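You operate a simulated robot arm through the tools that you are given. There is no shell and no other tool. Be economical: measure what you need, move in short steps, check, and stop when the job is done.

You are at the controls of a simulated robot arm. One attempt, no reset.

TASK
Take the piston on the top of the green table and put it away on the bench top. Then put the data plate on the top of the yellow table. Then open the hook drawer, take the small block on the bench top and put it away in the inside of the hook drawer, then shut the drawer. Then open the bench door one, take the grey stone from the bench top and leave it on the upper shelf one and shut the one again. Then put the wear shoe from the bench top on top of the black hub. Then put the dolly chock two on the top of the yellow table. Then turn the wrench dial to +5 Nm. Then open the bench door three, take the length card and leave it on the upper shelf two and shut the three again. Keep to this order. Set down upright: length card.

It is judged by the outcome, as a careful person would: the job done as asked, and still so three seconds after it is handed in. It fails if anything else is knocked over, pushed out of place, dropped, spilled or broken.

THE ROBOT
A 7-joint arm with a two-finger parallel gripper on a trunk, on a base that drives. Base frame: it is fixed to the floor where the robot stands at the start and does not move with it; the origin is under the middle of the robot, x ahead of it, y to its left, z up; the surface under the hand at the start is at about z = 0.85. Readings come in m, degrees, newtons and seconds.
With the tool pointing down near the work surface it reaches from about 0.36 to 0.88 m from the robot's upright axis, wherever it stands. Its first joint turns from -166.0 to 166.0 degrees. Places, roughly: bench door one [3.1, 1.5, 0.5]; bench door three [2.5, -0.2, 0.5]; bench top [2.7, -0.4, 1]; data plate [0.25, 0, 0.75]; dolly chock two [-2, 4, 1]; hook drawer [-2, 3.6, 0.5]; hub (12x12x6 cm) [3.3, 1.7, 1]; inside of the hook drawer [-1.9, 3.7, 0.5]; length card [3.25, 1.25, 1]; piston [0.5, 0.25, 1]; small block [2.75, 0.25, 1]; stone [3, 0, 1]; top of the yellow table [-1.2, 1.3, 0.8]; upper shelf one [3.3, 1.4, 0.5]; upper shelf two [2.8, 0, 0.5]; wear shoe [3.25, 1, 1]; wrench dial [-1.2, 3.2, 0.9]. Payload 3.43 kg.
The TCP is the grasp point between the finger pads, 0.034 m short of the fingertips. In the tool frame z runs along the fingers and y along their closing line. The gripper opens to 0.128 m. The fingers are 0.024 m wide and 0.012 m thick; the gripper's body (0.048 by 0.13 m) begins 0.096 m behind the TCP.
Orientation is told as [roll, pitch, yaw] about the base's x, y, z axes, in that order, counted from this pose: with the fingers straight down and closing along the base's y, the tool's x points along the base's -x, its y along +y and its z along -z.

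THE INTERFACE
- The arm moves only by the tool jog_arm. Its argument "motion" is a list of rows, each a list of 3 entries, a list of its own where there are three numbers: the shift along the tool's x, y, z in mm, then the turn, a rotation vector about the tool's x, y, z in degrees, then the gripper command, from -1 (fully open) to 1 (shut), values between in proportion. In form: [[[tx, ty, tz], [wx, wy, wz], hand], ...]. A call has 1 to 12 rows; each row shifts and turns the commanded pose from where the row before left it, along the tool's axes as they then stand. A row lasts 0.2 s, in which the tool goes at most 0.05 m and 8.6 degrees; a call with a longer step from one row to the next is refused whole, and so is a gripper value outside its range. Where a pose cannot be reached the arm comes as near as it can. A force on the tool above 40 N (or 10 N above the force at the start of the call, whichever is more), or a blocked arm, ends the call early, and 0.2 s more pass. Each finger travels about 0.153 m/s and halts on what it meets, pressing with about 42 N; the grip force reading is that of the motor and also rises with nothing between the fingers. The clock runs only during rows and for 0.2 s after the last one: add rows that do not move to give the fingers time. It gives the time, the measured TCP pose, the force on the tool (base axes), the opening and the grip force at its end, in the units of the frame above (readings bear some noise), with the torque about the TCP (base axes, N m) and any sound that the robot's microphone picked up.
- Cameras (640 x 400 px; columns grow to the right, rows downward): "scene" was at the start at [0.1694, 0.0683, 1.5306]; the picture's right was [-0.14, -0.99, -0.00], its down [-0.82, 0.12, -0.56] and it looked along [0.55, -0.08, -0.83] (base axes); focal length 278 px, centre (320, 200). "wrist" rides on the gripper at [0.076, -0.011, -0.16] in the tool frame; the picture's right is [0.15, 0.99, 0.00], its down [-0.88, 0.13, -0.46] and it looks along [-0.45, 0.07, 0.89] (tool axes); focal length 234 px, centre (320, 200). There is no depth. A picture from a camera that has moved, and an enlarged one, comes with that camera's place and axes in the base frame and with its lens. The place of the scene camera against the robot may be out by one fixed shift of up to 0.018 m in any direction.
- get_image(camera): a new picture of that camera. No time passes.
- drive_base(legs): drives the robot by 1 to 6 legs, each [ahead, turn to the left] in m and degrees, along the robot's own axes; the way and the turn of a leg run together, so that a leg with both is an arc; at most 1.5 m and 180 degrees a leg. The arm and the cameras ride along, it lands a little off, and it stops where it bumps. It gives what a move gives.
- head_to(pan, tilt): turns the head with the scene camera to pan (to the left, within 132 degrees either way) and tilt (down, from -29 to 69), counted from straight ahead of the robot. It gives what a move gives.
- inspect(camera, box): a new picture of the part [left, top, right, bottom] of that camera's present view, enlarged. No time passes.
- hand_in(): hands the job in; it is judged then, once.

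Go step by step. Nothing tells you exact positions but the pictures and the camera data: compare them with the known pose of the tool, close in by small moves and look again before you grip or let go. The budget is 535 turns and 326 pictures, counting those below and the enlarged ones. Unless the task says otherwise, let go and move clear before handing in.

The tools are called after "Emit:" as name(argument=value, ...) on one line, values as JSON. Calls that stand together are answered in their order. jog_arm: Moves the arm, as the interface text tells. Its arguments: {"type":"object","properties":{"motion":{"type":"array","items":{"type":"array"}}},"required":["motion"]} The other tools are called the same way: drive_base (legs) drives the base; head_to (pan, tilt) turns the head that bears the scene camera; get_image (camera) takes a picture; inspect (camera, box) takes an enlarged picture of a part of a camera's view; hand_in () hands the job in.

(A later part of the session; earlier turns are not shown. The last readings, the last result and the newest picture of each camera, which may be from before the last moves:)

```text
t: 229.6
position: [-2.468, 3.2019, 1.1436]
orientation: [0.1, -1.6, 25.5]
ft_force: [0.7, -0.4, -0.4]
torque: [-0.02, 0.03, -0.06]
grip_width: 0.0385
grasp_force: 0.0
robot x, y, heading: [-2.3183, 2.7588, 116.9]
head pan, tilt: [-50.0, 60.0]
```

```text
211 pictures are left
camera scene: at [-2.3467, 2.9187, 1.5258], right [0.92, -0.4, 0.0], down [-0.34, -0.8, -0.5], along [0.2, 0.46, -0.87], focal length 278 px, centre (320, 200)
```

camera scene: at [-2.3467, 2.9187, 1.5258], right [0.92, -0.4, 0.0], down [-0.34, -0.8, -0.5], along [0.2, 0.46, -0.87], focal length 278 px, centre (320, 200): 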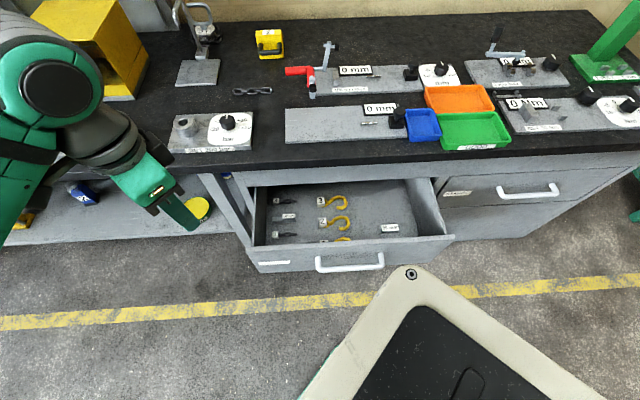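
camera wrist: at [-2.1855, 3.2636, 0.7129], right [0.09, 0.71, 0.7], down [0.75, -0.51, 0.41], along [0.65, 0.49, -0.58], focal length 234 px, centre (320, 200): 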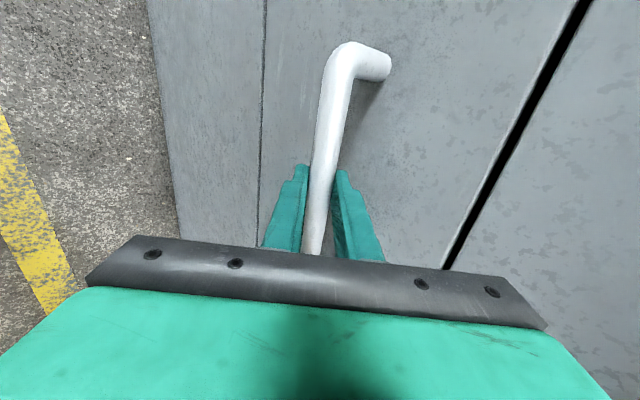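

Emit:
drive_base(legs=[[0, 42], [-1.4, 0], [-0.5, 0], [0, 170]])

Emit:
head_to(pan=0, tilt=20)

Emit:
get_image(camera="scene")

```text
t: 249.1
position: [-0.2003, 1.7842, 1.1418]
orientation: [0.1, -1.6, -123.0]
ft_force: [-0.3, 0.1, -0.1]
torque: [0.01, 0.03, 0.0]
grip_width: 0.0383
grasp_force: 0.0
robot x, y, heading: [-0.5584, 2.0822, -31.9]
head pan, tilt: [-50.0, 60.0]
```

```text
t: 250.3
position: [-0.2008, 1.7838, 1.1415]
orientation: [0.2, -1.6, -123.0]
ft_force: [-0.3, 0.0, -1.2]
torque: [0.01, -0.02, 0.0]
grip_width: 0.0382
grasp_force: 0.1
robot x, y, heading: [-0.5574, 2.0849, -31.9]
head pan, tilt: [0.0, 20.0]
```

```text
210 pictures are left
camera scene: at [-0.3985, 1.9805, 1.5839], right [-0.53, -0.85, 0.0], down [-0.29, 0.18, -0.94], along [0.8, -0.5, -0.34], focal length 278 px, centre (320, 200)
```

scene: 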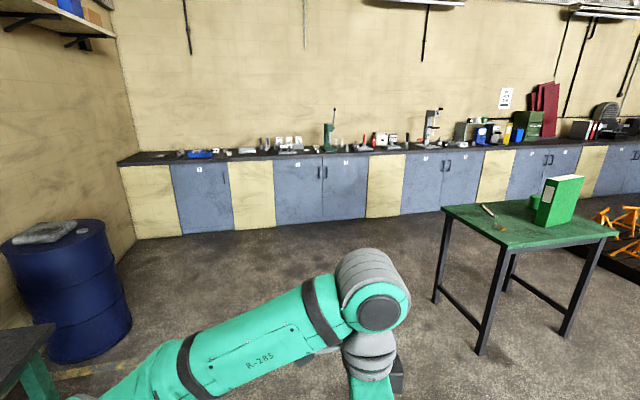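

Emit:
drive_base(legs=[[1.4, 0], [1.1, 0], [0, 12]])

Emit:
head_to(pan=0, tilt=30)

Emit:
get_image(camera="scene")

```text
t: 263.4
position: [1.9824, 0.5281, 1.1427]
orientation: [0.2, -1.5, -111.6]
ft_force: [-0.3, 0.6, 0.5]
torque: [-0.02, -0.01, 0.0]
grip_width: 0.0381
grasp_force: 0.0
robot x, y, heading: [1.5714, 0.7523, -20.1]
head pan, tilt: [0.0, 20.0]
```

```text
t: 264.1
position: [1.9817, 0.5296, 1.1433]
orientation: [0.2, -1.6, -111.7]
ft_force: [-0.7, 0.4, -0.3]
torque: [0.0, 0.0, 0.0]
grip_width: 0.0386
grasp_force: 0.0
robot x, y, heading: [1.5746, 0.7533, -20.5]
head pan, tilt: [0.0, 30.0]
```

```text
209 pictures are left
camera scene: at [1.7476, 0.6857, 1.568], right [-0.35, -0.94, 0.0], down [-0.47, 0.17, -0.87], along [0.81, -0.3, -0.5], focal length 278 px, centre (320, 200)
```

scene: 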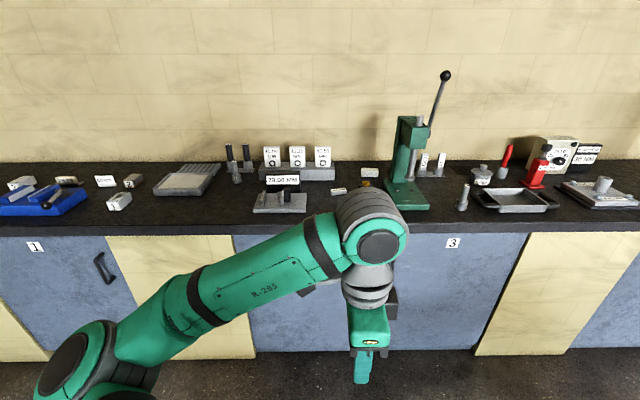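

Emit:
inspect(camera="scene", box=[220, 120, 460, 220])

Emit:
inspect(camera="scene", box=[0, 140, 240, 240])

```text
2.67 times, centred on (340, 170) of scene
camera zoom: at [1.7476, 0.6857, 1.568], right [-0.35, -0.94, 0.0], down [-0.47, 0.17, -0.87], along [0.81, -0.3, -0.5], focal length 741 px, centre (267, 280)
```

zoom: 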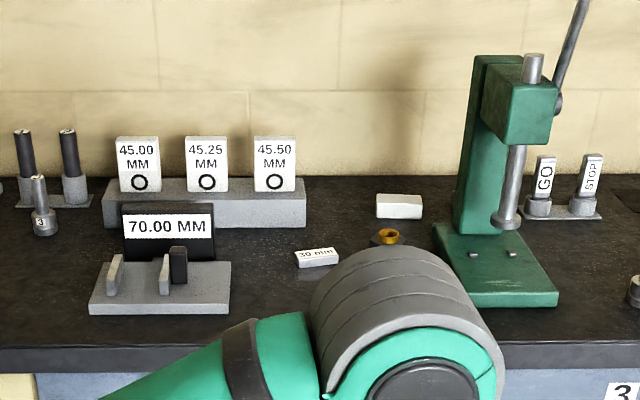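

```text
2.67 times, centred on (120, 190) of scene
camera zoom: at [1.7476, 0.6857, 1.568], right [-0.35, -0.94, 0.0], down [-0.47, 0.17, -0.87], along [0.81, -0.3, -0.5], focal length 741 px, centre (853, 227)
```

zoom: 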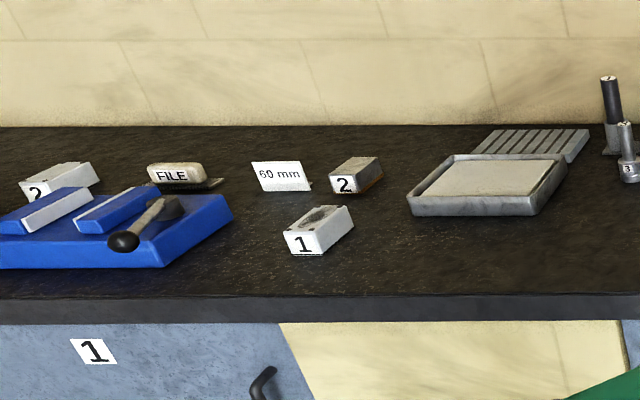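

The block "30 mm" is near (2.82, 0.21). Two stones are visible: a white one left of the press and the grey one behind it. I'll drive in for the small block.

Emit:
drive_base(legs=[[0.6, 0]])

Emit:
head_to(pan=0, tilt=42)

Emit:
get_image(camera="scene")

Emit:
get_image(camera="wrist")

```text
t: 267.5
position: [2.5395, 0.3198, 1.1429]
orientation: [0.2, -1.6, -111.8]
ft_force: [1.2, 0.3, 0.3]
torque: [0.01, -0.01, 0.0]
grip_width: 0.0384
grasp_force: 0.0
robot x, y, heading: [2.1353, 0.5431, -20.7]
head pan, tilt: [0.0, 30.0]
```

```text
t: 268.2
position: [2.5402, 0.3195, 1.1432]
orientation: [0.2, -1.5, -111.8]
ft_force: [0.0, 0.3, 0.8]
torque: [0.0, 0.03, 0.0]
grip_width: 0.0382
grasp_force: 0.0
robot x, y, heading: [2.128, 0.5431, -20.5]
head pan, tilt: [0.0, 42.0]
```

```text
206 pictures are left
camera scene: at [2.2991, 0.479, 1.5497], right [-0.35, -0.94, 0.0], down [-0.63, 0.23, -0.74], along [0.7, -0.26, -0.67], focal length 278 px, centre (320, 200)
```

scene: 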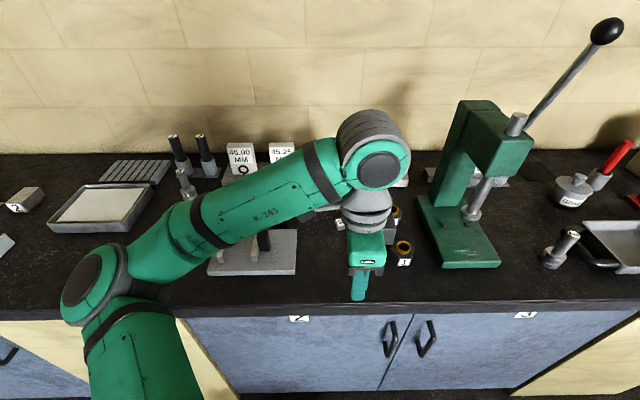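

```text
205 pictures are left
camera wrist: at [2.5581, 0.3985, 1.3006], right [0.97, -0.23, 0.0], down [-0.2, -0.85, 0.48], along [-0.11, -0.47, -0.88], focal length 234 px, centre (320, 200)
```

wrist: 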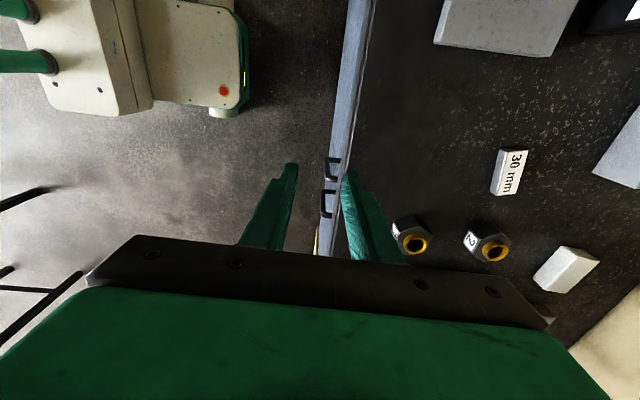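

Emit:
jog_arm(motion=[[[-2.3, 39.1, 0], [0, 0, 0], 0], [[-2.3, 39.1, 0], [0, 0, 0], 0], [[-2.3, 39.1, 0], [0, 0, 0], 0], [[-2.3, 39.1, 0], [0, 0, 0], 0], [[-2.3, 39.1, 0], [0, 0, 0], 0], [[-2.3, 39.1, 0], [0, 0, 0], 0], [[-2.3, 39.1, 0], [0, 0, 0], 0], [[-2.3, 39.1, 0], [0, 0, 0], -0.2], [[0, 0, 0], [1.3, -0.7, -6], -0.2], [[0, 0, 0], [0, 0, -6], -0.2], [[0, 0, 0], [0, 0, -5], -0.2], [[0, 0, 0], [0, 0, 0], -0.2]])

Emit:
get_image(camera="scene")

Emit:
get_image(camera="wrist")

```text
t: 270.8
position: [2.8222, 0.1869, 1.1179]
orientation: [-1.6, -2.1, -94.8]
ft_force: [0.6, -0.1, 0.1]
torque: [0.01, -0.02, 0.01]
grip_width: 0.0771
grasp_force: 0.1
out of reach, approached as far as the arm can: row 2, 4, 5, 7, 9
robot x, y, heading: [2.1274, 0.5431, -20.6]
head pan, tilt: [0.0, 42.0]
```

```text
204 pictures are left
camera scene: at [2.2991, 0.479, 1.5496], right [-0.35, -0.94, 0.0], down [-0.63, 0.24, -0.74], along [0.7, -0.26, -0.67], focal length 278 px, centre (320, 200)
```

scene: 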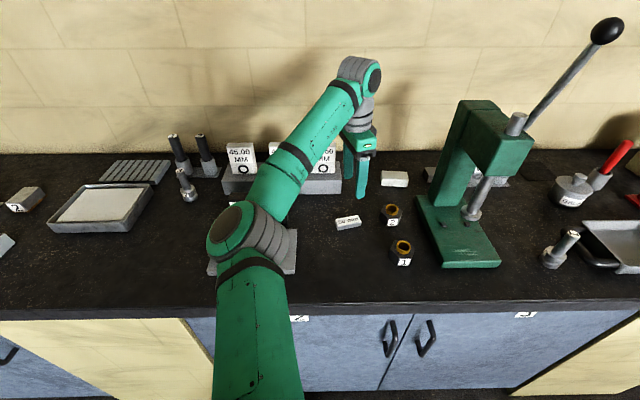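

```text
203 pictures are left
camera wrist: at [2.8212, 0.2686, 1.2759], right [1.0, 0.06, -0.03], down [0.07, -0.87, 0.48], along [0.0, -0.48, -0.87], focal length 234 px, centre (320, 200)
```

wrist: 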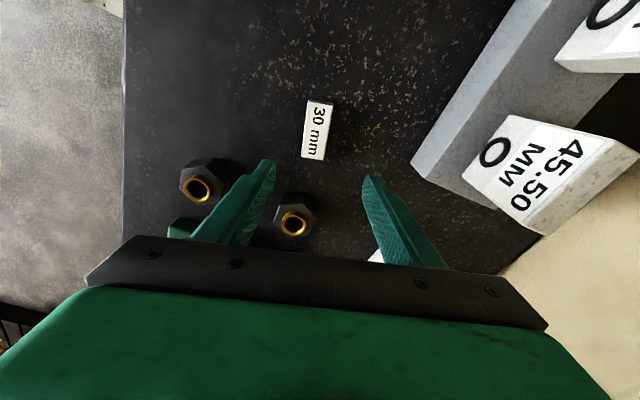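

The forearm and elbow would hang low over the gauges when stretched this far. I'll retract, drive a bit closer, and try again with the arm more folded.

Emit:
jog_arm(motion=[[[10, -36, 0], [0, 0, 0], -0.2], [[10, -36, 0], [0, 0, 0], -0.2], [[10, -36, 0], [0, 0, 0], -0.2], [[10, -36, 0], [0, 0, 0], -0.2], [[0, 0, 0], [0, 0, 0], -0.2]])

Emit:
drive_base(legs=[[0.15, 0]])

Emit:
get_image(camera="scene")

Emit:
get_image(camera="wrist")

```text
t: 272.0
position: [2.6792, 0.2383, 1.1215]
orientation: [-1.7, -1.9, -94.8]
ft_force: [-0.5, -0.3, 0.6]
torque: [0.03, 0.0, 0.01]
grip_width: 0.0768
grasp_force: 0.0
robot x, y, heading: [2.1322, 0.5414, -20.8]
head pan, tilt: [0.0, 42.0]
```

```text
t: 273.4
position: [2.8222, 0.1824, 1.122]
orientation: [-1.7, -1.9, -94.8]
ft_force: [-0.2, -0.4, -0.1]
torque: [-0.01, 0.05, -0.01]
grip_width: 0.0769
grasp_force: 0.0
robot x, y, heading: [2.2716, 0.4887, -20.6]
head pan, tilt: [0.0, 42.0]
```

```text
202 pictures are left
camera scene: at [2.4404, 0.4255, 1.5496], right [-0.35, -0.94, 0.0], down [-0.63, 0.24, -0.74], along [0.7, -0.26, -0.67], focal length 278 px, centre (320, 200)
```

scene: 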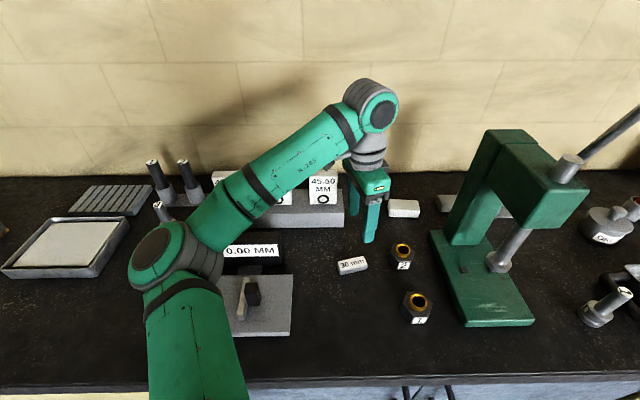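

```text
201 pictures are left
camera wrist: at [2.8222, 0.2656, 1.28], right [1.0, 0.06, -0.03], down [0.07, -0.87, 0.48], along [0.0, -0.48, -0.88], focal length 234 px, centre (320, 200)
```

wrist: 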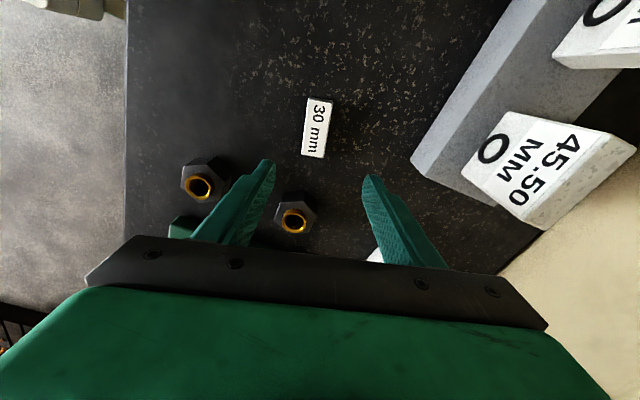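

Emit:
jog_arm(motion=[[[12, -12, 20], [2, 1.5, 0], 0], [[0, 0, 40], [0, 0, 0], 0], [[0, 0, 40], [0, 0, 0], 0], [[0, 0, 0], [0, 0, 0], 0]])

Emit:
get_image(camera="scene")

Emit:
get_image(camera="wrist")

```text
t: 274.4
position: [2.8047, 0.1957, 1.0222]
orientation: [-3.7, -0.4, -95.1]
ft_force: [-0.3, 0.1, 0.6]
torque: [0.02, -0.01, 0.02]
grip_width: 0.0639
grasp_force: 0.1
robot x, y, heading: [2.2719, 0.4911, -20.7]
head pan, tilt: [0.0, 42.0]
```

```text
200 pictures are left
camera scene: at [2.4403, 0.4255, 1.5496], right [-0.35, -0.94, 0.0], down [-0.63, 0.24, -0.74], along [0.7, -0.26, -0.67], focal length 278 px, centre (320, 200)
```

scene: 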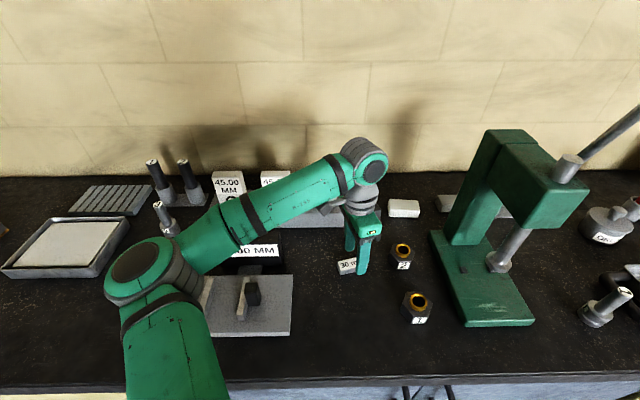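

```text
199 pictures are left
camera wrist: at [2.8104, 0.2733, 1.1816], right [1.0, 0.06, -0.06], down [0.08, -0.89, 0.45], along [-0.03, -0.46, -0.89], focal length 234 px, centre (320, 200)
```

wrist: 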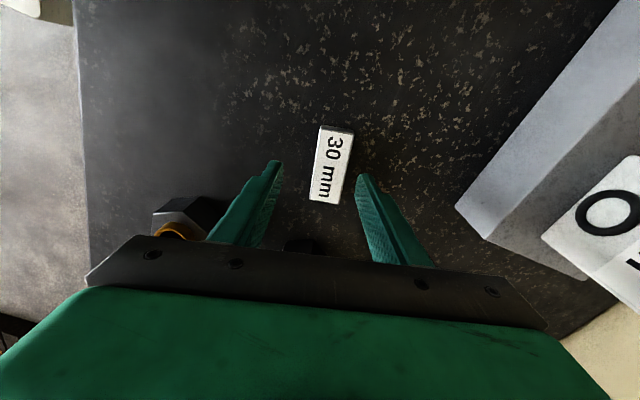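

Emit:
jog_arm(motion=[[[0, 8, 0], [-3.7, 0.4, 0], 0], [[0, 0, 20], [0, 0, 0], 0.1], [[0, 0, 20], [0, 0, 0], 0.1], [[0, 0, 0], [0, 0, 0], 0.1], [[0, 0, 0], [0, 0, 0], 0.1]])

Emit:
get_image(camera="wrist")

Emit:
inspect(camera="scene", box=[290, 190, 450, 310])

```text
t: 275.7
position: [2.8137, 0.1954, 0.9835]
orientation: [0.3, -0.2, -95.1]
ft_force: [-2.4, 1.7, 7.0]
torque: [0.16, 0.35, -0.07]
grip_width: 0.0587
grasp_force: 0.8
robot x, y, heading: [2.2707, 0.4907, -20.5]
head pan, tilt: [0.0, 42.0]
stopped in row 5: the force on the tool passed its limit at 42 N (the readings are from after the stop); the commanded pose is now the measured one
```

```text
198 pictures are left
camera wrist: at [2.8088, 0.2723, 1.144], right [1.0, 0.06, 0.0], down [0.05, -0.89, 0.46], along [0.03, -0.46, -0.89], focal length 234 px, centre (320, 200)
```

wrist: 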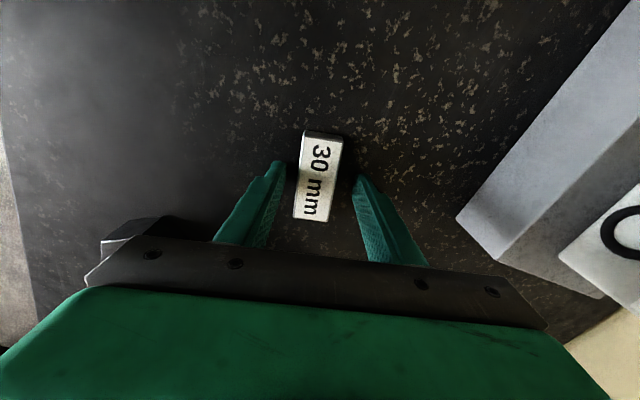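

```text
3.33 times, centred on (370, 250) of scene
camera zoom: at [2.44, 0.4257, 1.5496], right [-0.35, -0.94, 0.0], down [-0.63, 0.24, -0.74], along [0.7, -0.26, -0.67], focal length 926 px, centre (153, 33)
```

zoom: 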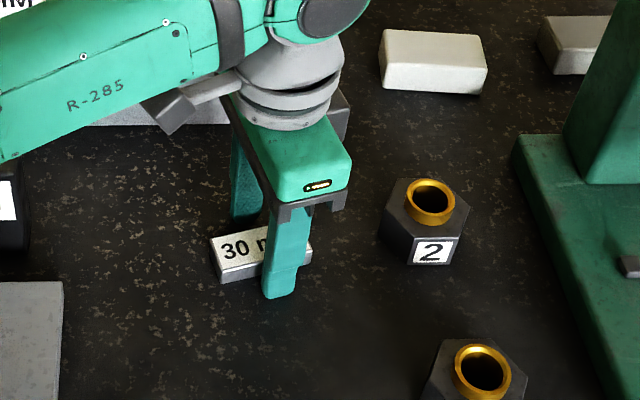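

The fingertips have reached the bench (its top is at about 0.949). I'll rise 3 mm and close on the block.

Emit:
jog_arm(motion=[[[0, 0, -3], [0, 0, 0], 0.1], [[0, 0, 0], [0, 0, 0], 0.4], [[0, 0, 0], [0, 0, 0], 0.6], [[0, 0, 0], [0, 0, 0], 0.8], [[0, 0, 0], [0, 0, 0], 1], [[0, 0, 0], [0, 0, 0], 1]])

Emit:
get_image(camera="wrist")

```text
t: 277.1
position: [2.8136, 0.1946, 0.9863]
orientation: [0.2, -0.1, -95.0]
ft_force: [0.1, 0.4, -0.6]
torque: [-0.01, -0.02, -0.01]
grip_width: 0.0313
grasp_force: 42.1
robot x, y, heading: [2.2719, 0.491, -20.6]
head pan, tilt: [0.0, 42.0]
```

```text
196 pictures are left
camera wrist: at [2.8088, 0.2722, 1.1463], right [1.0, 0.06, 0.0], down [0.05, -0.89, 0.46], along [0.03, -0.46, -0.89], focal length 234 px, centre (320, 200)
```

wrist: 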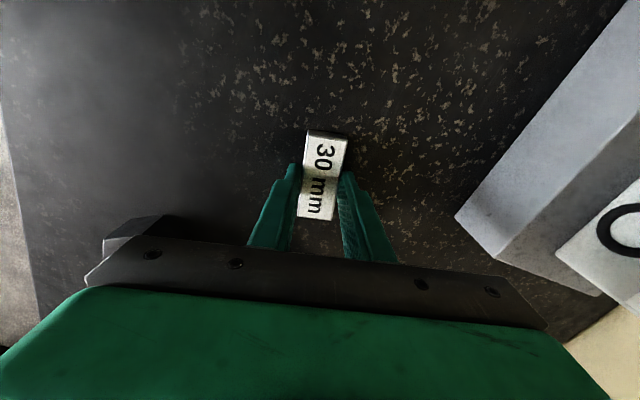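

Emit:
jog_arm(motion=[[[0, 0, -15], [0, 0, 0], 1], [[0, 0, -35], [0, 0, 0], 1], [[0, 0, -45], [0, 0, 0], 1], [[0, 0, -45], [0, 0, 0], 1], [[0, 0, -45], [0, 0, 0], 1], [[0, 0, -30], [0, 0, 0], 1], [[0, 0, 0], [0, 0, 0], 1]])

Emit:
get_image(camera="scene")

Emit:
get_image(camera="wrist")

```text
t: 278.7
position: [2.8136, 0.1951, 1.1254]
orientation: [0.2, -0.4, -95.0]
ft_force: [0.4, 0.9, -1.9]
torque: [-0.01, -0.01, -0.01]
grip_width: 0.0312
grasp_force: 41.9
out of reach, approached as far as the arm can: row 4, 5, 6
robot x, y, heading: [2.2714, 0.4906, -20.8]
head pan, tilt: [0.0, 42.0]
```

```text
195 pictures are left
camera scene: at [2.4403, 0.4255, 1.5496], right [-0.35, -0.94, 0.0], down [-0.63, 0.24, -0.74], along [0.7, -0.26, -0.67], focal length 278 px, centre (320, 200)
```

scene: 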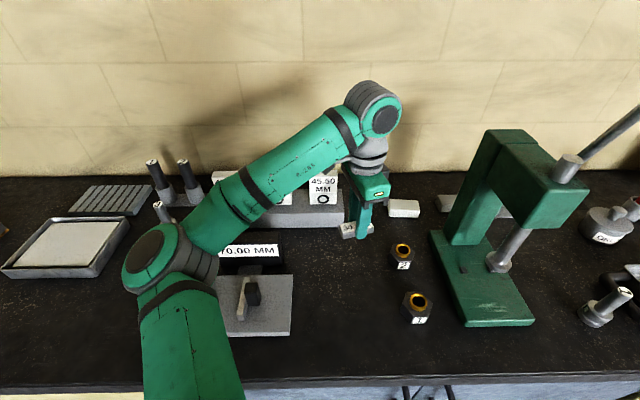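

```text
194 pictures are left
camera wrist: at [2.8084, 0.2733, 1.2836], right [1.0, 0.06, 0.0], down [0.05, -0.89, 0.46], along [0.03, -0.46, -0.89], focal length 234 px, centre (320, 200)
```

wrist: 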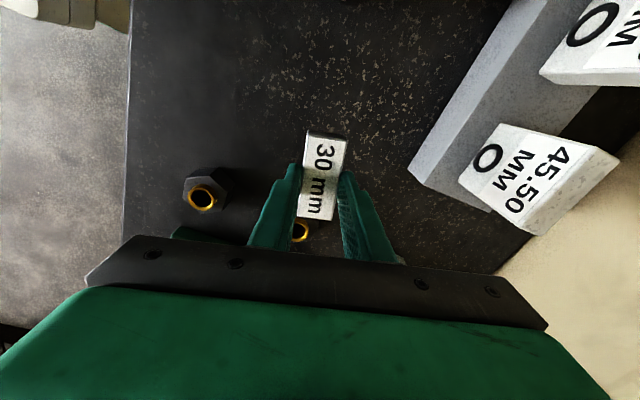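

Block held. Now I'll carry it back to the drawer.

Emit:
drive_base(legs=[[-0.75, 0], [0, 169.7], [1.4, 0], [1.1, 0]])

Emit:
head_to(pan=0, tilt=25)

Emit:
get_image(camera="scene")

```text
t: 302.5
position: [-1.0145, 2.5249, 1.1235]
orientation: [0.2, -0.4, 72.8]
ft_force: [0.1, -0.4, -0.9]
torque: [0.0, -0.01, -0.02]
grip_width: 0.0315
grasp_force: 41.6
robot x, y, heading: [-0.5455, 2.1231, 147.0]
head pan, tilt: [0.0, 42.0]
```

```text
t: 303.3
position: [-1.0137, 2.5235, 1.1237]
orientation: [0.3, -0.4, 72.7]
ft_force: [0.6, 0.5, -0.2]
torque: [-0.01, -0.01, 0.02]
grip_width: 0.0311
grasp_force: 42.4
robot x, y, heading: [-0.5473, 2.1184, 147.2]
head pan, tilt: [0.0, 25.0]
```

```text
193 pictures are left
camera scene: at [-0.7197, 2.2326, 1.5758], right [0.54, 0.84, 0.0], down [0.36, -0.23, -0.91], along [-0.76, 0.49, -0.42], focal length 278 px, centre (320, 200)
```

scene: 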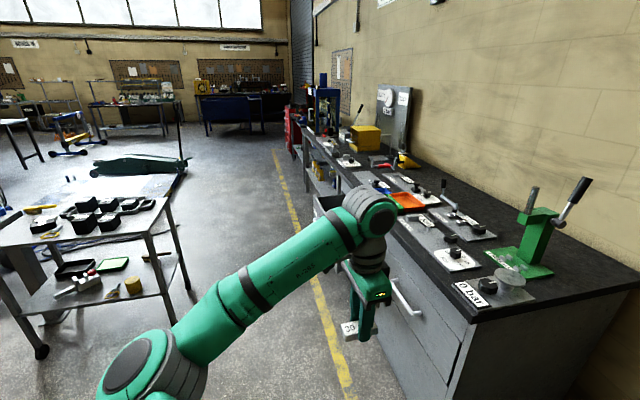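

Emit:
drive_base(legs=[[0, 11.8], [1.4, 0], [0.32, 0], [0, -45]])

Emit:
head_to(pan=-40, tilt=55)

Emit:
get_image(camera="scene")

```text
t: 315.2
position: [-2.3354, 3.3276, 1.1249]
orientation: [0.3, -0.6, 39.6]
ft_force: [0.2, -0.6, -1.8]
torque: [0.03, 0.0, -0.02]
grip_width: 0.0315
grasp_force: 42.1
robot x, y, heading: [-2.1644, 2.7307, 113.8]
head pan, tilt: [0.0, 25.0]
```

```text
t: 316.3
position: [-2.3367, 3.3274, 1.1251]
orientation: [0.2, -0.5, 39.6]
ft_force: [-0.3, -0.7, -1.4]
torque: [-0.02, 0.0, 0.0]
grip_width: 0.0313
grasp_force: 41.8
robot x, y, heading: [-2.1646, 2.7308, 113.5]
head pan, tilt: [-40.0, 55.0]
```

```text
192 pictures are left
camera scene: at [-2.1943, 2.9031, 1.5319], right [0.96, -0.28, 0.0], down [-0.23, -0.79, -0.57], along [0.16, 0.55, -0.82], focal length 278 px, centre (320, 200)
```

scene: 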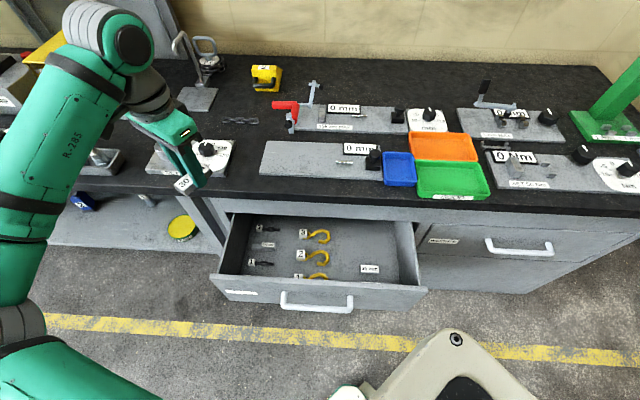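

Emit:
drive_base(legs=[[0, -42]])

Emit:
head_to(pan=-10, tilt=60)

Emit:
get_image(camera="scene")

Emit:
get_image(camera="wrist")

```text
t: 318.8
position: [-1.895, 3.2896, 1.1242]
orientation: [0.1, -0.4, -2.4]
ft_force: [0.8, 0.1, -1.5]
torque: [-0.02, 0.01, 0.01]
grip_width: 0.0313
grasp_force: 42.0
robot x, y, heading: [-2.1638, 2.7374, 72.0]
head pan, tilt: [-40.0, 55.0]
```

```text
t: 319.8
position: [-1.8954, 3.2894, 1.1219]
orientation: [0.2, -0.4, -2.3]
ft_force: [0.2, -0.1, -0.6]
torque: [0.0, 0.01, 0.03]
grip_width: 0.0311
grasp_force: 41.8
robot x, y, heading: [-2.1645, 2.7359, 71.7]
head pan, tilt: [-10.0, 60.0]
```

```text
191 pictures are left
camera scene: at [-2.1076, 2.8963, 1.5258], right [0.88, -0.47, 0.0], down [-0.41, -0.76, -0.5], along [0.24, 0.44, -0.87], focal length 278 px, centre (320, 200)
```

scene: 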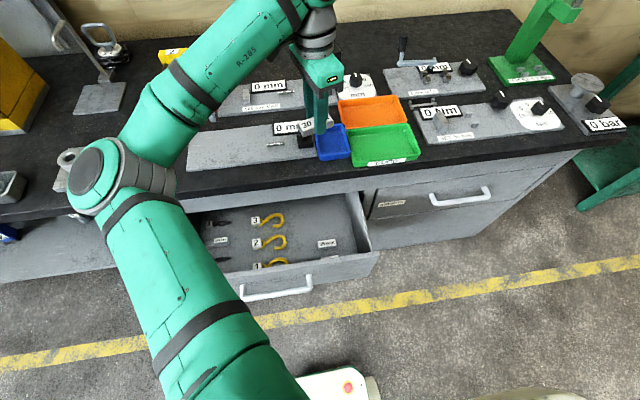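

```text
190 pictures are left
camera wrist: at [-1.9738, 3.282, 1.2835], right [-0.11, 0.99, 0.0], down [0.88, 0.09, 0.46], along [0.46, 0.05, -0.89], focal length 234 px, centre (320, 200)
```

wrist: 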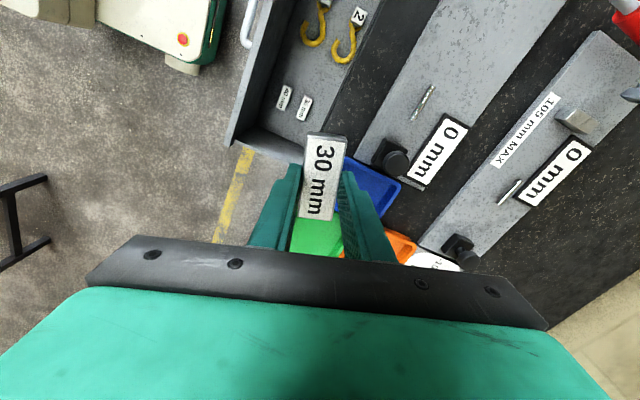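

The gap between the hooks and the small gauge blocks in the drawer is free (about 14 cm wide). I'll position over (-1.98, 3.26), with the closing line facing in/out.

Emit:
jog_arm(motion=[[[28, -10, 0], [0, 0, 0], 1], [[28, -10, 0], [0, 0, 0], 1], [[28, -10, 0], [0, 0, 6], 1], [[0, 0, 0], [0, 0, 6], 1], [[0, 0, 0], [0, 0, 5], 1], [[0, 0, 40], [0, 0, 0], 1], [[0, 0, 40], [0, 0, 0], 1], [[0, 0, 0], [0, 0, 0], 1]])

Emit:
get_image(camera="scene")

Emit:
get_image(camera="wrist")

```text
t: 321.6
position: [-1.9815, 3.2637, 1.0438]
orientation: [0.4, -0.4, -19.3]
ft_force: [-0.5, 0.6, -0.3]
torque: [0.02, -0.01, 0.0]
grip_width: 0.0312
grasp_force: 41.7
robot x, y, heading: [-2.1637, 2.7341, 71.9]
head pan, tilt: [-10.0, 60.0]
```

```text
189 pictures are left
camera scene: at [-2.1077, 2.8963, 1.5258], right [0.88, -0.47, 0.0], down [-0.41, -0.76, -0.5], along [0.24, 0.44, -0.87], focal length 278 px, centre (320, 200)
```

scene: 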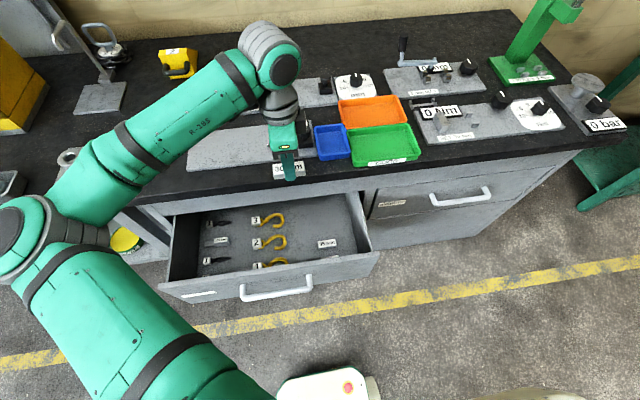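

```text
188 pictures are left
camera wrist: at [-2.0583, 3.2781, 1.2028], right [0.19, 0.98, 0.0], down [0.87, -0.17, 0.46], along [0.45, -0.08, -0.89], focal length 234 px, centre (320, 200)
```

wrist: 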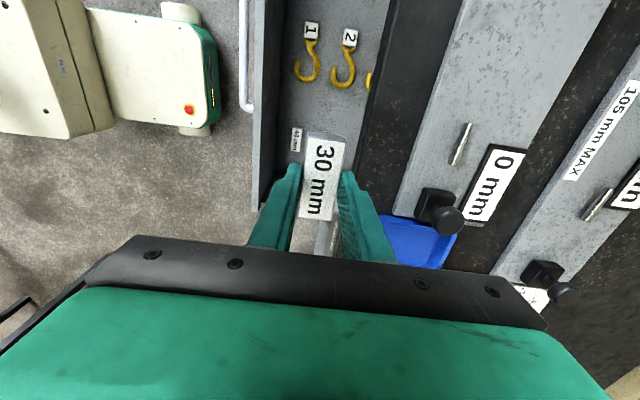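

The counter edge leaves little room for the gripper body in this orientation. I'll turn the hand 90°, so its narrow side faces the counter.

Emit:
jog_arm(motion=[[[0, -10, 0], [0, 0, -8.2], 1], [[0, 0, 0], [0, 0, -8.2], 1], [[0, 0, 0], [0, 0, -8.2], 1], [[0, 0, 0], [0, 0, -8.2], 1], [[0, 0, 0], [0, 0, -8.2], 1], [[0, 0, 0], [0, 0, -8.2], 1], [[0, 0, 0], [0, 0, -8.2], 1], [[0, 0, 0], [0, 0, -8.2], 1], [[0, 0, 0], [0, 0, -8.2], 1], [[0, 0, 0], [0, 0, -8.2], 1], [[0, 0, 0], [0, 0, -8], 1], [[0, 0, 0], [0, 0, 0], 1]])

Emit:
get_image(camera="scene")

Emit:
get_image(camera="wrist")

```text
t: 324.2
position: [-1.9845, 3.2544, 1.0439]
orientation: [-0.4, -0.4, 70.7]
ft_force: [-0.1, 0.0, -0.6]
torque: [0.0, -0.01, 0.0]
grip_width: 0.0313
grasp_force: 42.0
robot x, y, heading: [-2.1631, 2.7337, 71.8]
head pan, tilt: [-10.0, 60.0]
```

```text
187 pictures are left
camera scene: at [-2.1077, 2.8963, 1.5258], right [0.88, -0.47, 0.0], down [-0.41, -0.76, -0.5], along [0.24, 0.44, -0.87], focal length 278 px, centre (320, 200)
```

scene: 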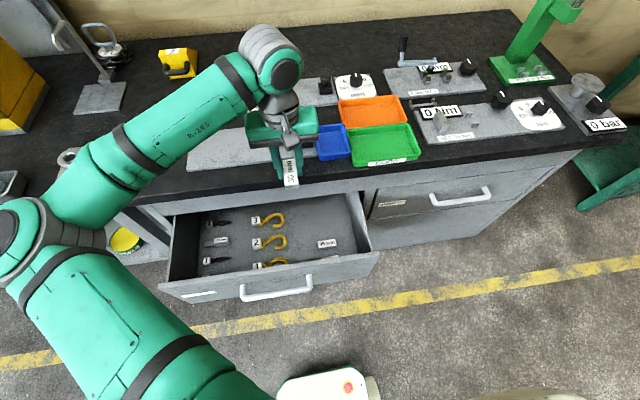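

```text
186 pictures are left
camera wrist: at [-1.9999, 3.1789, 1.203], right [-0.98, 0.19, -0.01], down [0.16, 0.87, 0.46], along [0.09, 0.45, -0.89], focal length 234 px, centre (320, 200)
```

wrist: 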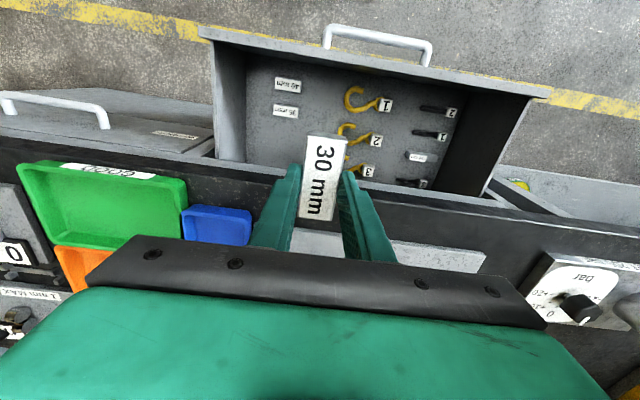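

Emit:
jog_arm(motion=[[[0, 0, 40], [0, 0, 0], 1], [[0, 0, 40], [0, 0, 0], 1], [[0, 0, 40], [0, 0, 0], 1], [[0, 0, 40], [0, 0, 0], 1], [[0, 0, 40], [0, 0, 0], 1], [[0, 0, 0], [0, 0, 0], 1]])

Emit:
get_image(camera="scene")

Emit:
get_image(camera="wrist")

```text
t: 325.6
position: [-1.9811, 3.2539, 0.843]
orientation: [-0.4, -0.4, 70.8]
ft_force: [-0.3, 0.3, -1.3]
torque: [-0.04, -0.01, -0.02]
grip_width: 0.0311
grasp_force: 41.9
robot x, y, heading: [-2.1642, 2.7329, 71.7]
head pan, tilt: [-10.0, 60.0]
```

```text
185 pictures are left
camera scene: at [-2.1077, 2.8963, 1.5258], right [0.88, -0.47, 0.0], down [-0.41, -0.76, -0.5], along [0.24, 0.44, -0.87], focal length 278 px, centre (320, 200)
```

scene: 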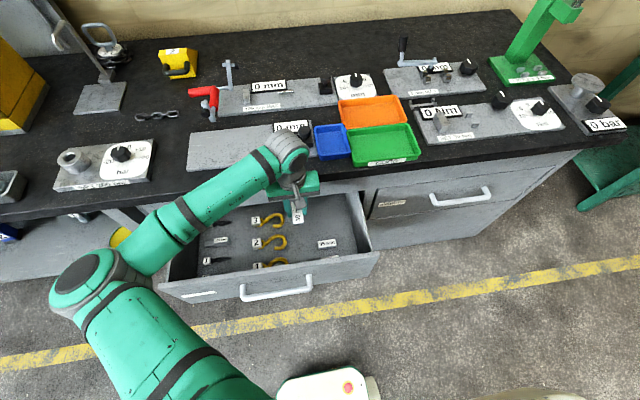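

```text
184 pictures are left
camera wrist: at [-1.998, 3.1788, 1.0031], right [-0.98, 0.19, -0.01], down [0.16, 0.87, 0.46], along [0.09, 0.45, -0.89], focal length 234 px, centre (320, 200)
```

wrist: 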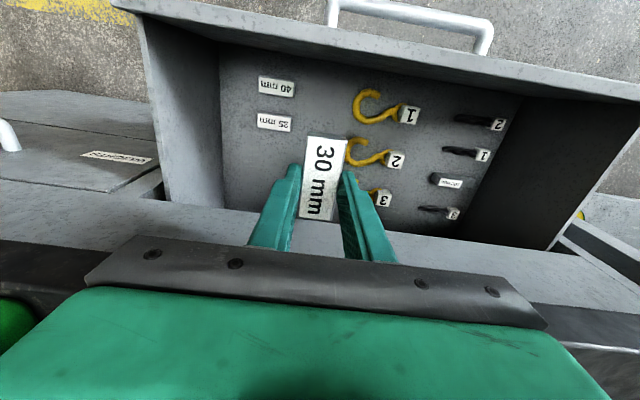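

Emit:
jog_arm(motion=[[[0, 0, 40], [0, 0, 0], 1], [[0, 0, 40], [0, 0, 0], 1], [[0, 0, 40], [0, 0, 0], 1], [[0, 0, 30], [0, 0, 0], 1], [[0, 0, 0], [0, 0, 0], 1]])

Emit:
get_image(camera="scene")

Emit:
get_image(camera="wrist")

```text
t: 326.8
position: [-1.9821, 3.256, 0.6926]
orientation: [-0.4, -0.3, 70.7]
ft_force: [0.0, 0.0, -1.0]
torque: [-0.02, 0.0, 0.03]
grip_width: 0.0312
grasp_force: 41.9
robot x, y, heading: [-2.1645, 2.7353, 72.0]
head pan, tilt: [-10.0, 60.0]
```

```text
183 pictures are left
camera scene: at [-2.1077, 2.8963, 1.5258], right [0.88, -0.47, 0.0], down [-0.41, -0.76, -0.5], along [0.24, 0.44, -0.87], focal length 278 px, centre (320, 200)
```

scene: 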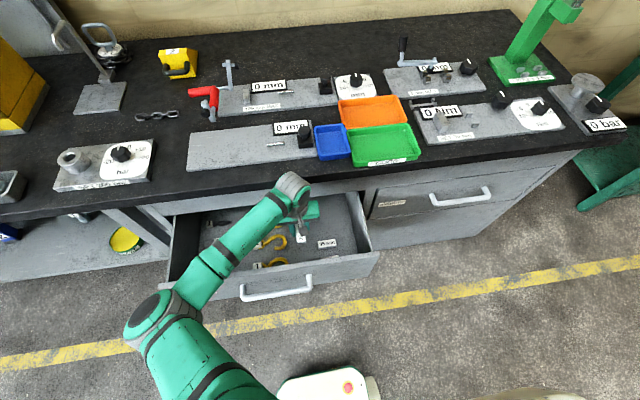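

```text
182 pictures are left
camera wrist: at [-1.9975, 3.1805, 0.8525], right [-0.98, 0.19, -0.01], down [0.17, 0.87, 0.46], along [0.09, 0.45, -0.89], focal length 234 px, centre (320, 200)
```

wrist: 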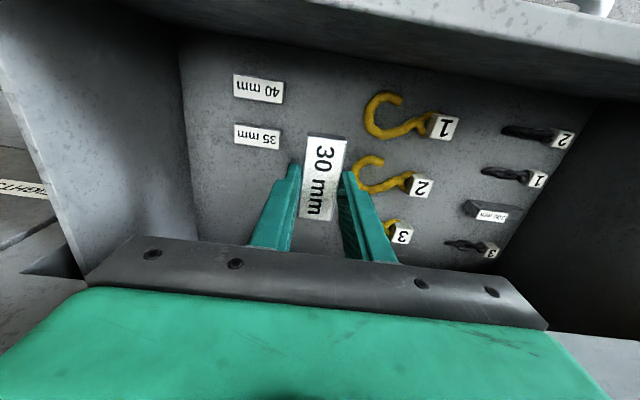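

Emit:
jog_arm(motion=[[[0, 0, 15], [0, 0, 0], 1], [[0, 0, 15], [0, 0, 0], 1], [[0, 0, 10], [0, 0, 0], 1], [[0, 0, 8], [0, 0, 0], 1], [[0, 0, 6], [0, 0, 0], 1], [[0, 0, 6], [0, 0, 0], 1], [[0, 0, 6], [0, 0, 0], 1], [[0, 0, 6], [0, 0, 0], 1], [[0, 0, 6], [0, 0, 0], 1], [[0, 0, 0], [0, 0, 0], 1]])

Emit:
get_image(camera="wrist")

```text
t: 329.0
position: [-1.9806, 3.2555, 0.6158]
orientation: [-0.3, -0.3, 70.6]
ft_force: [-1.7, 0.3, -1.4]
torque: [0.02, -0.03, -0.03]
grip_width: 0.0312
grasp_force: 42.1
robot x, y, heading: [-2.1621, 2.7343, 71.9]
head pan, tilt: [-10.0, 60.0]
```

```text
181 pictures are left
camera wrist: at [-1.9969, 3.1803, 0.7752], right [-0.98, 0.19, -0.01], down [0.16, 0.87, 0.46], along [0.09, 0.45, -0.89], focal length 234 px, centre (320, 200)
```

wrist: 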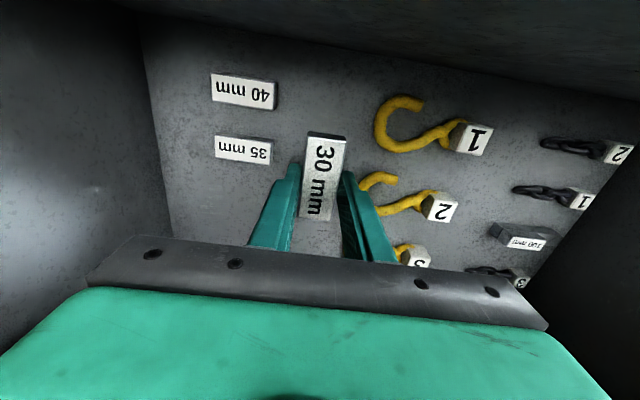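

Emit:
jog_arm(motion=[[[0, -5, 0], [0, 0, 0], 1], [[0, 0, 6], [0, 0, 0], 1], [[0, 0, 6], [0, 0, 0], 1], [[0, 0, 5], [0, 0, 0], 1], [[0, 0, 5], [0, 0, 0], 1], [[0, 0, 5], [0, 0, 0], 1], [[0, 0, 5], [0, 0, 0], 1], [[0, 0, 5], [0, 0, 0], 1], [[0, 0, 5], [0, 0, 0], 1], [[0, 0, 5], [0, 0, 0], 1], [[0, 0, 5], [0, 0, 0], 1]])

Emit:
get_image(camera="wrist")

```text
t: 331.4
position: [-1.9769, 3.2548, 0.5633]
orientation: [-0.3, -0.3, 70.6]
ft_force: [0.3, -1.1, -1.1]
torque: [0.03, 0.01, 0.02]
grip_width: 0.0312
grasp_force: 41.6
robot x, y, heading: [-2.1645, 2.733, 71.8]
head pan, tilt: [-10.0, 60.0]
```

```text
180 pictures are left
camera wrist: at [-1.9915, 3.1793, 0.7231], right [-0.98, 0.19, -0.01], down [0.17, 0.87, 0.46], along [0.09, 0.45, -0.89], focal length 234 px, centre (320, 200)
```

wrist: 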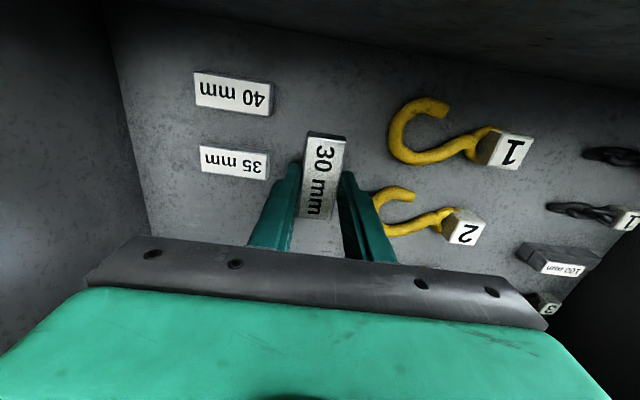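

Emit:
jog_arm(motion=[[[0, 0, 5], [0, 0, 0], 1], [[0, 0, 5], [0, 0, 0], 1], [[0, 0, 4], [0, 0, 0], 1], [[0, 0, 4], [0, 0, 0], 1], [[0, 0, 4], [0, 0, 0], 1], [[0, 0, 4], [0, 0, 0], 1], [[0, 0, 4], [0, 0, 0], 1], [[0, 0, 4], [0, 0, 0], 1], [[0, 0, 4], [0, 0, 0], 1], [[0, 0, 4], [0, 0, 0], 1]])

Emit:
get_image(camera="wrist")

```text
t: 333.6
position: [-1.9753, 3.2543, 0.5218]
orientation: [-0.3, -0.4, 70.7]
ft_force: [-0.5, -0.3, -0.8]
torque: [0.02, 0.01, 0.01]
grip_width: 0.0312
grasp_force: 42.2
robot x, y, heading: [-2.1653, 2.7351, 71.9]
head pan, tilt: [-10.0, 60.0]
```

```text
179 pictures are left
camera wrist: at [-1.9913, 3.1793, 0.681], right [-0.98, 0.19, -0.01], down [0.16, 0.87, 0.46], along [0.09, 0.45, -0.89], focal length 234 px, centre (320, 200)
```

wrist: 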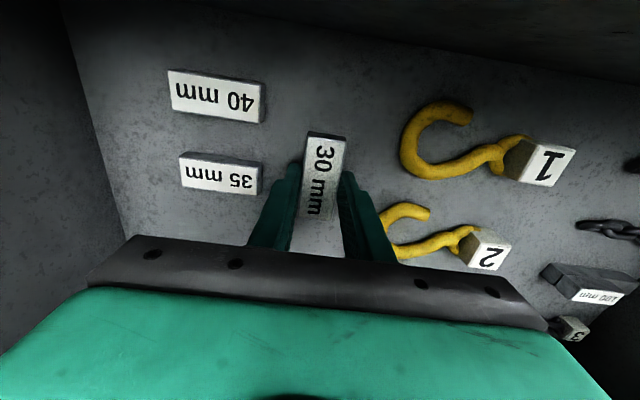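

Emit:
jog_arm(motion=[[[-6, 0, 3], [0, 0, 0], 1], [[0, 0, 4], [0, 0, 0], 1], [[0, 0, 4], [0, 0, 0], 1], [[0, 0, 4], [0, 0, 0], 1], [[0, 0, 4], [0, 0, 0], 1], [[0, 0, 4], [0, 0, 0], 1], [[0, 0, 4], [0, 0, 0], 1], [[0, 0, 4], [0, 0, 0], 1]])

Emit:
get_image(camera="wrist")

Emit:
inspect(camera="scene", box=[150, 160, 400, 310])

```text
t: 335.4
position: [-1.9715, 3.2634, 0.4919]
orientation: [-0.4, -0.6, 70.6]
ft_force: [3.0, -0.1, 34.8]
torque: [0.0, 0.02, 0.02]
grip_width: 0.0314
grasp_force: 42.1
robot x, y, heading: [-2.1651, 2.7364, 71.9]
head pan, tilt: [-10.0, 60.0]
```

```text
178 pictures are left
camera wrist: at [-1.9889, 3.186, 0.6517], right [-0.98, 0.19, -0.01], down [0.16, 0.87, 0.46], along [0.1, 0.45, -0.89], focal length 234 px, centre (320, 200)
```

wrist: 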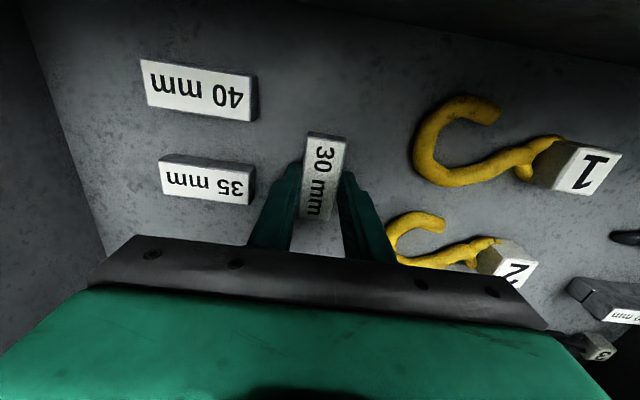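

```text
2.56 times, centred on (275, 235) of scene
camera zoom: at [-2.1079, 2.8955, 1.5259], right [0.88, -0.47, 0.0], down [-0.41, -0.76, -0.5], along [0.24, 0.44, -0.87], focal length 711 px, centre (435, 110)
```

zoom: 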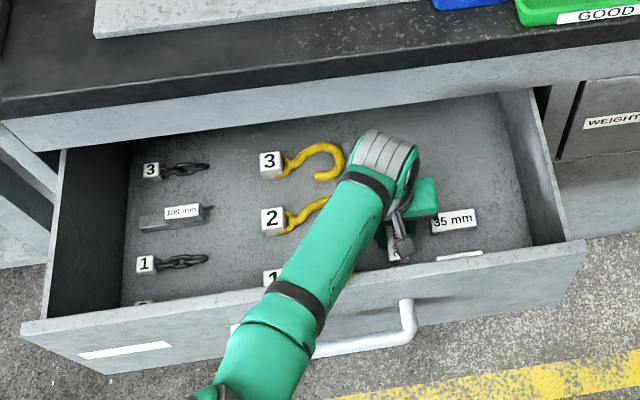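

Contact straight below: the block is on the drawer floor. Opening slightly and lifting out.

Emit:
jog_arm(motion=[[[0, 0, -1], [0, 0, 0], 0.6], [[0, 0, 0], [0, 0, 0], 0.4], [[0, 0, 0], [0, 0, 0], 0.4], [[0, 0, -10], [0, 0, 0], 0.4], [[0, 0, -30], [0, 0, 0], 0.4], [[0, 0, -40], [0, 0, 0], 0.4], [[0, 0, -40], [0, 0, 0], 0.4], [[0, 0, -40], [0, 0, 0], 0.4], [[0, 0, -40], [0, 0, 0], 0.4], [[0, 0, -40], [0, 0, 0], 0.4], [[0, 0, -40], [0, 0, 0], 0.4], [[0, 0, 0], [0, 0, 0], 0.4]])

Emit:
get_image(camera="wrist")

Emit:
get_image(camera="scene")

```text
t: 338.0
position: [-1.9747, 3.2607, 0.7721]
orientation: [-0.4, -0.3, 70.7]
ft_force: [0.3, -0.2, 0.0]
torque: [-0.01, -0.01, 0.0]
grip_width: 0.0383
grasp_force: 0.1
robot x, y, heading: [-2.1617, 2.732, 72.0]
head pan, tilt: [-10.0, 60.0]
```

```text
176 pictures are left
camera wrist: at [-1.9914, 3.185, 0.9309], right [-0.98, 0.19, -0.01], down [0.17, 0.87, 0.46], along [0.09, 0.45, -0.89], focal length 234 px, centre (320, 200)
```

wrist: 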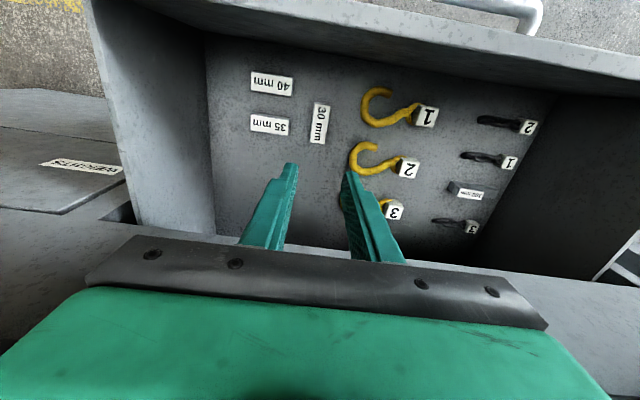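

```text
175 pictures are left
camera scene: at [-2.1077, 2.8963, 1.5258], right [0.88, -0.47, 0.0], down [-0.41, -0.76, -0.5], along [0.24, 0.44, -0.87], focal length 278 px, centre (320, 200)
```

scene: 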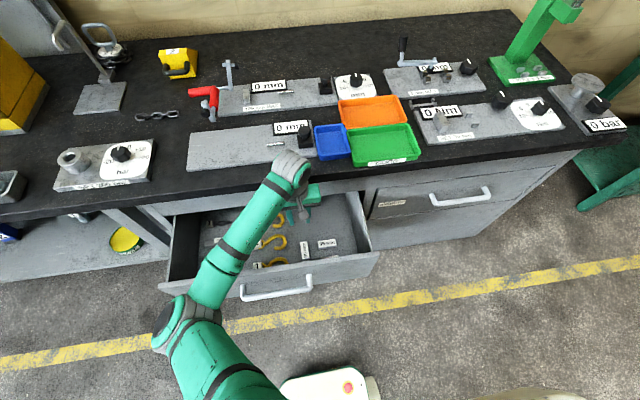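

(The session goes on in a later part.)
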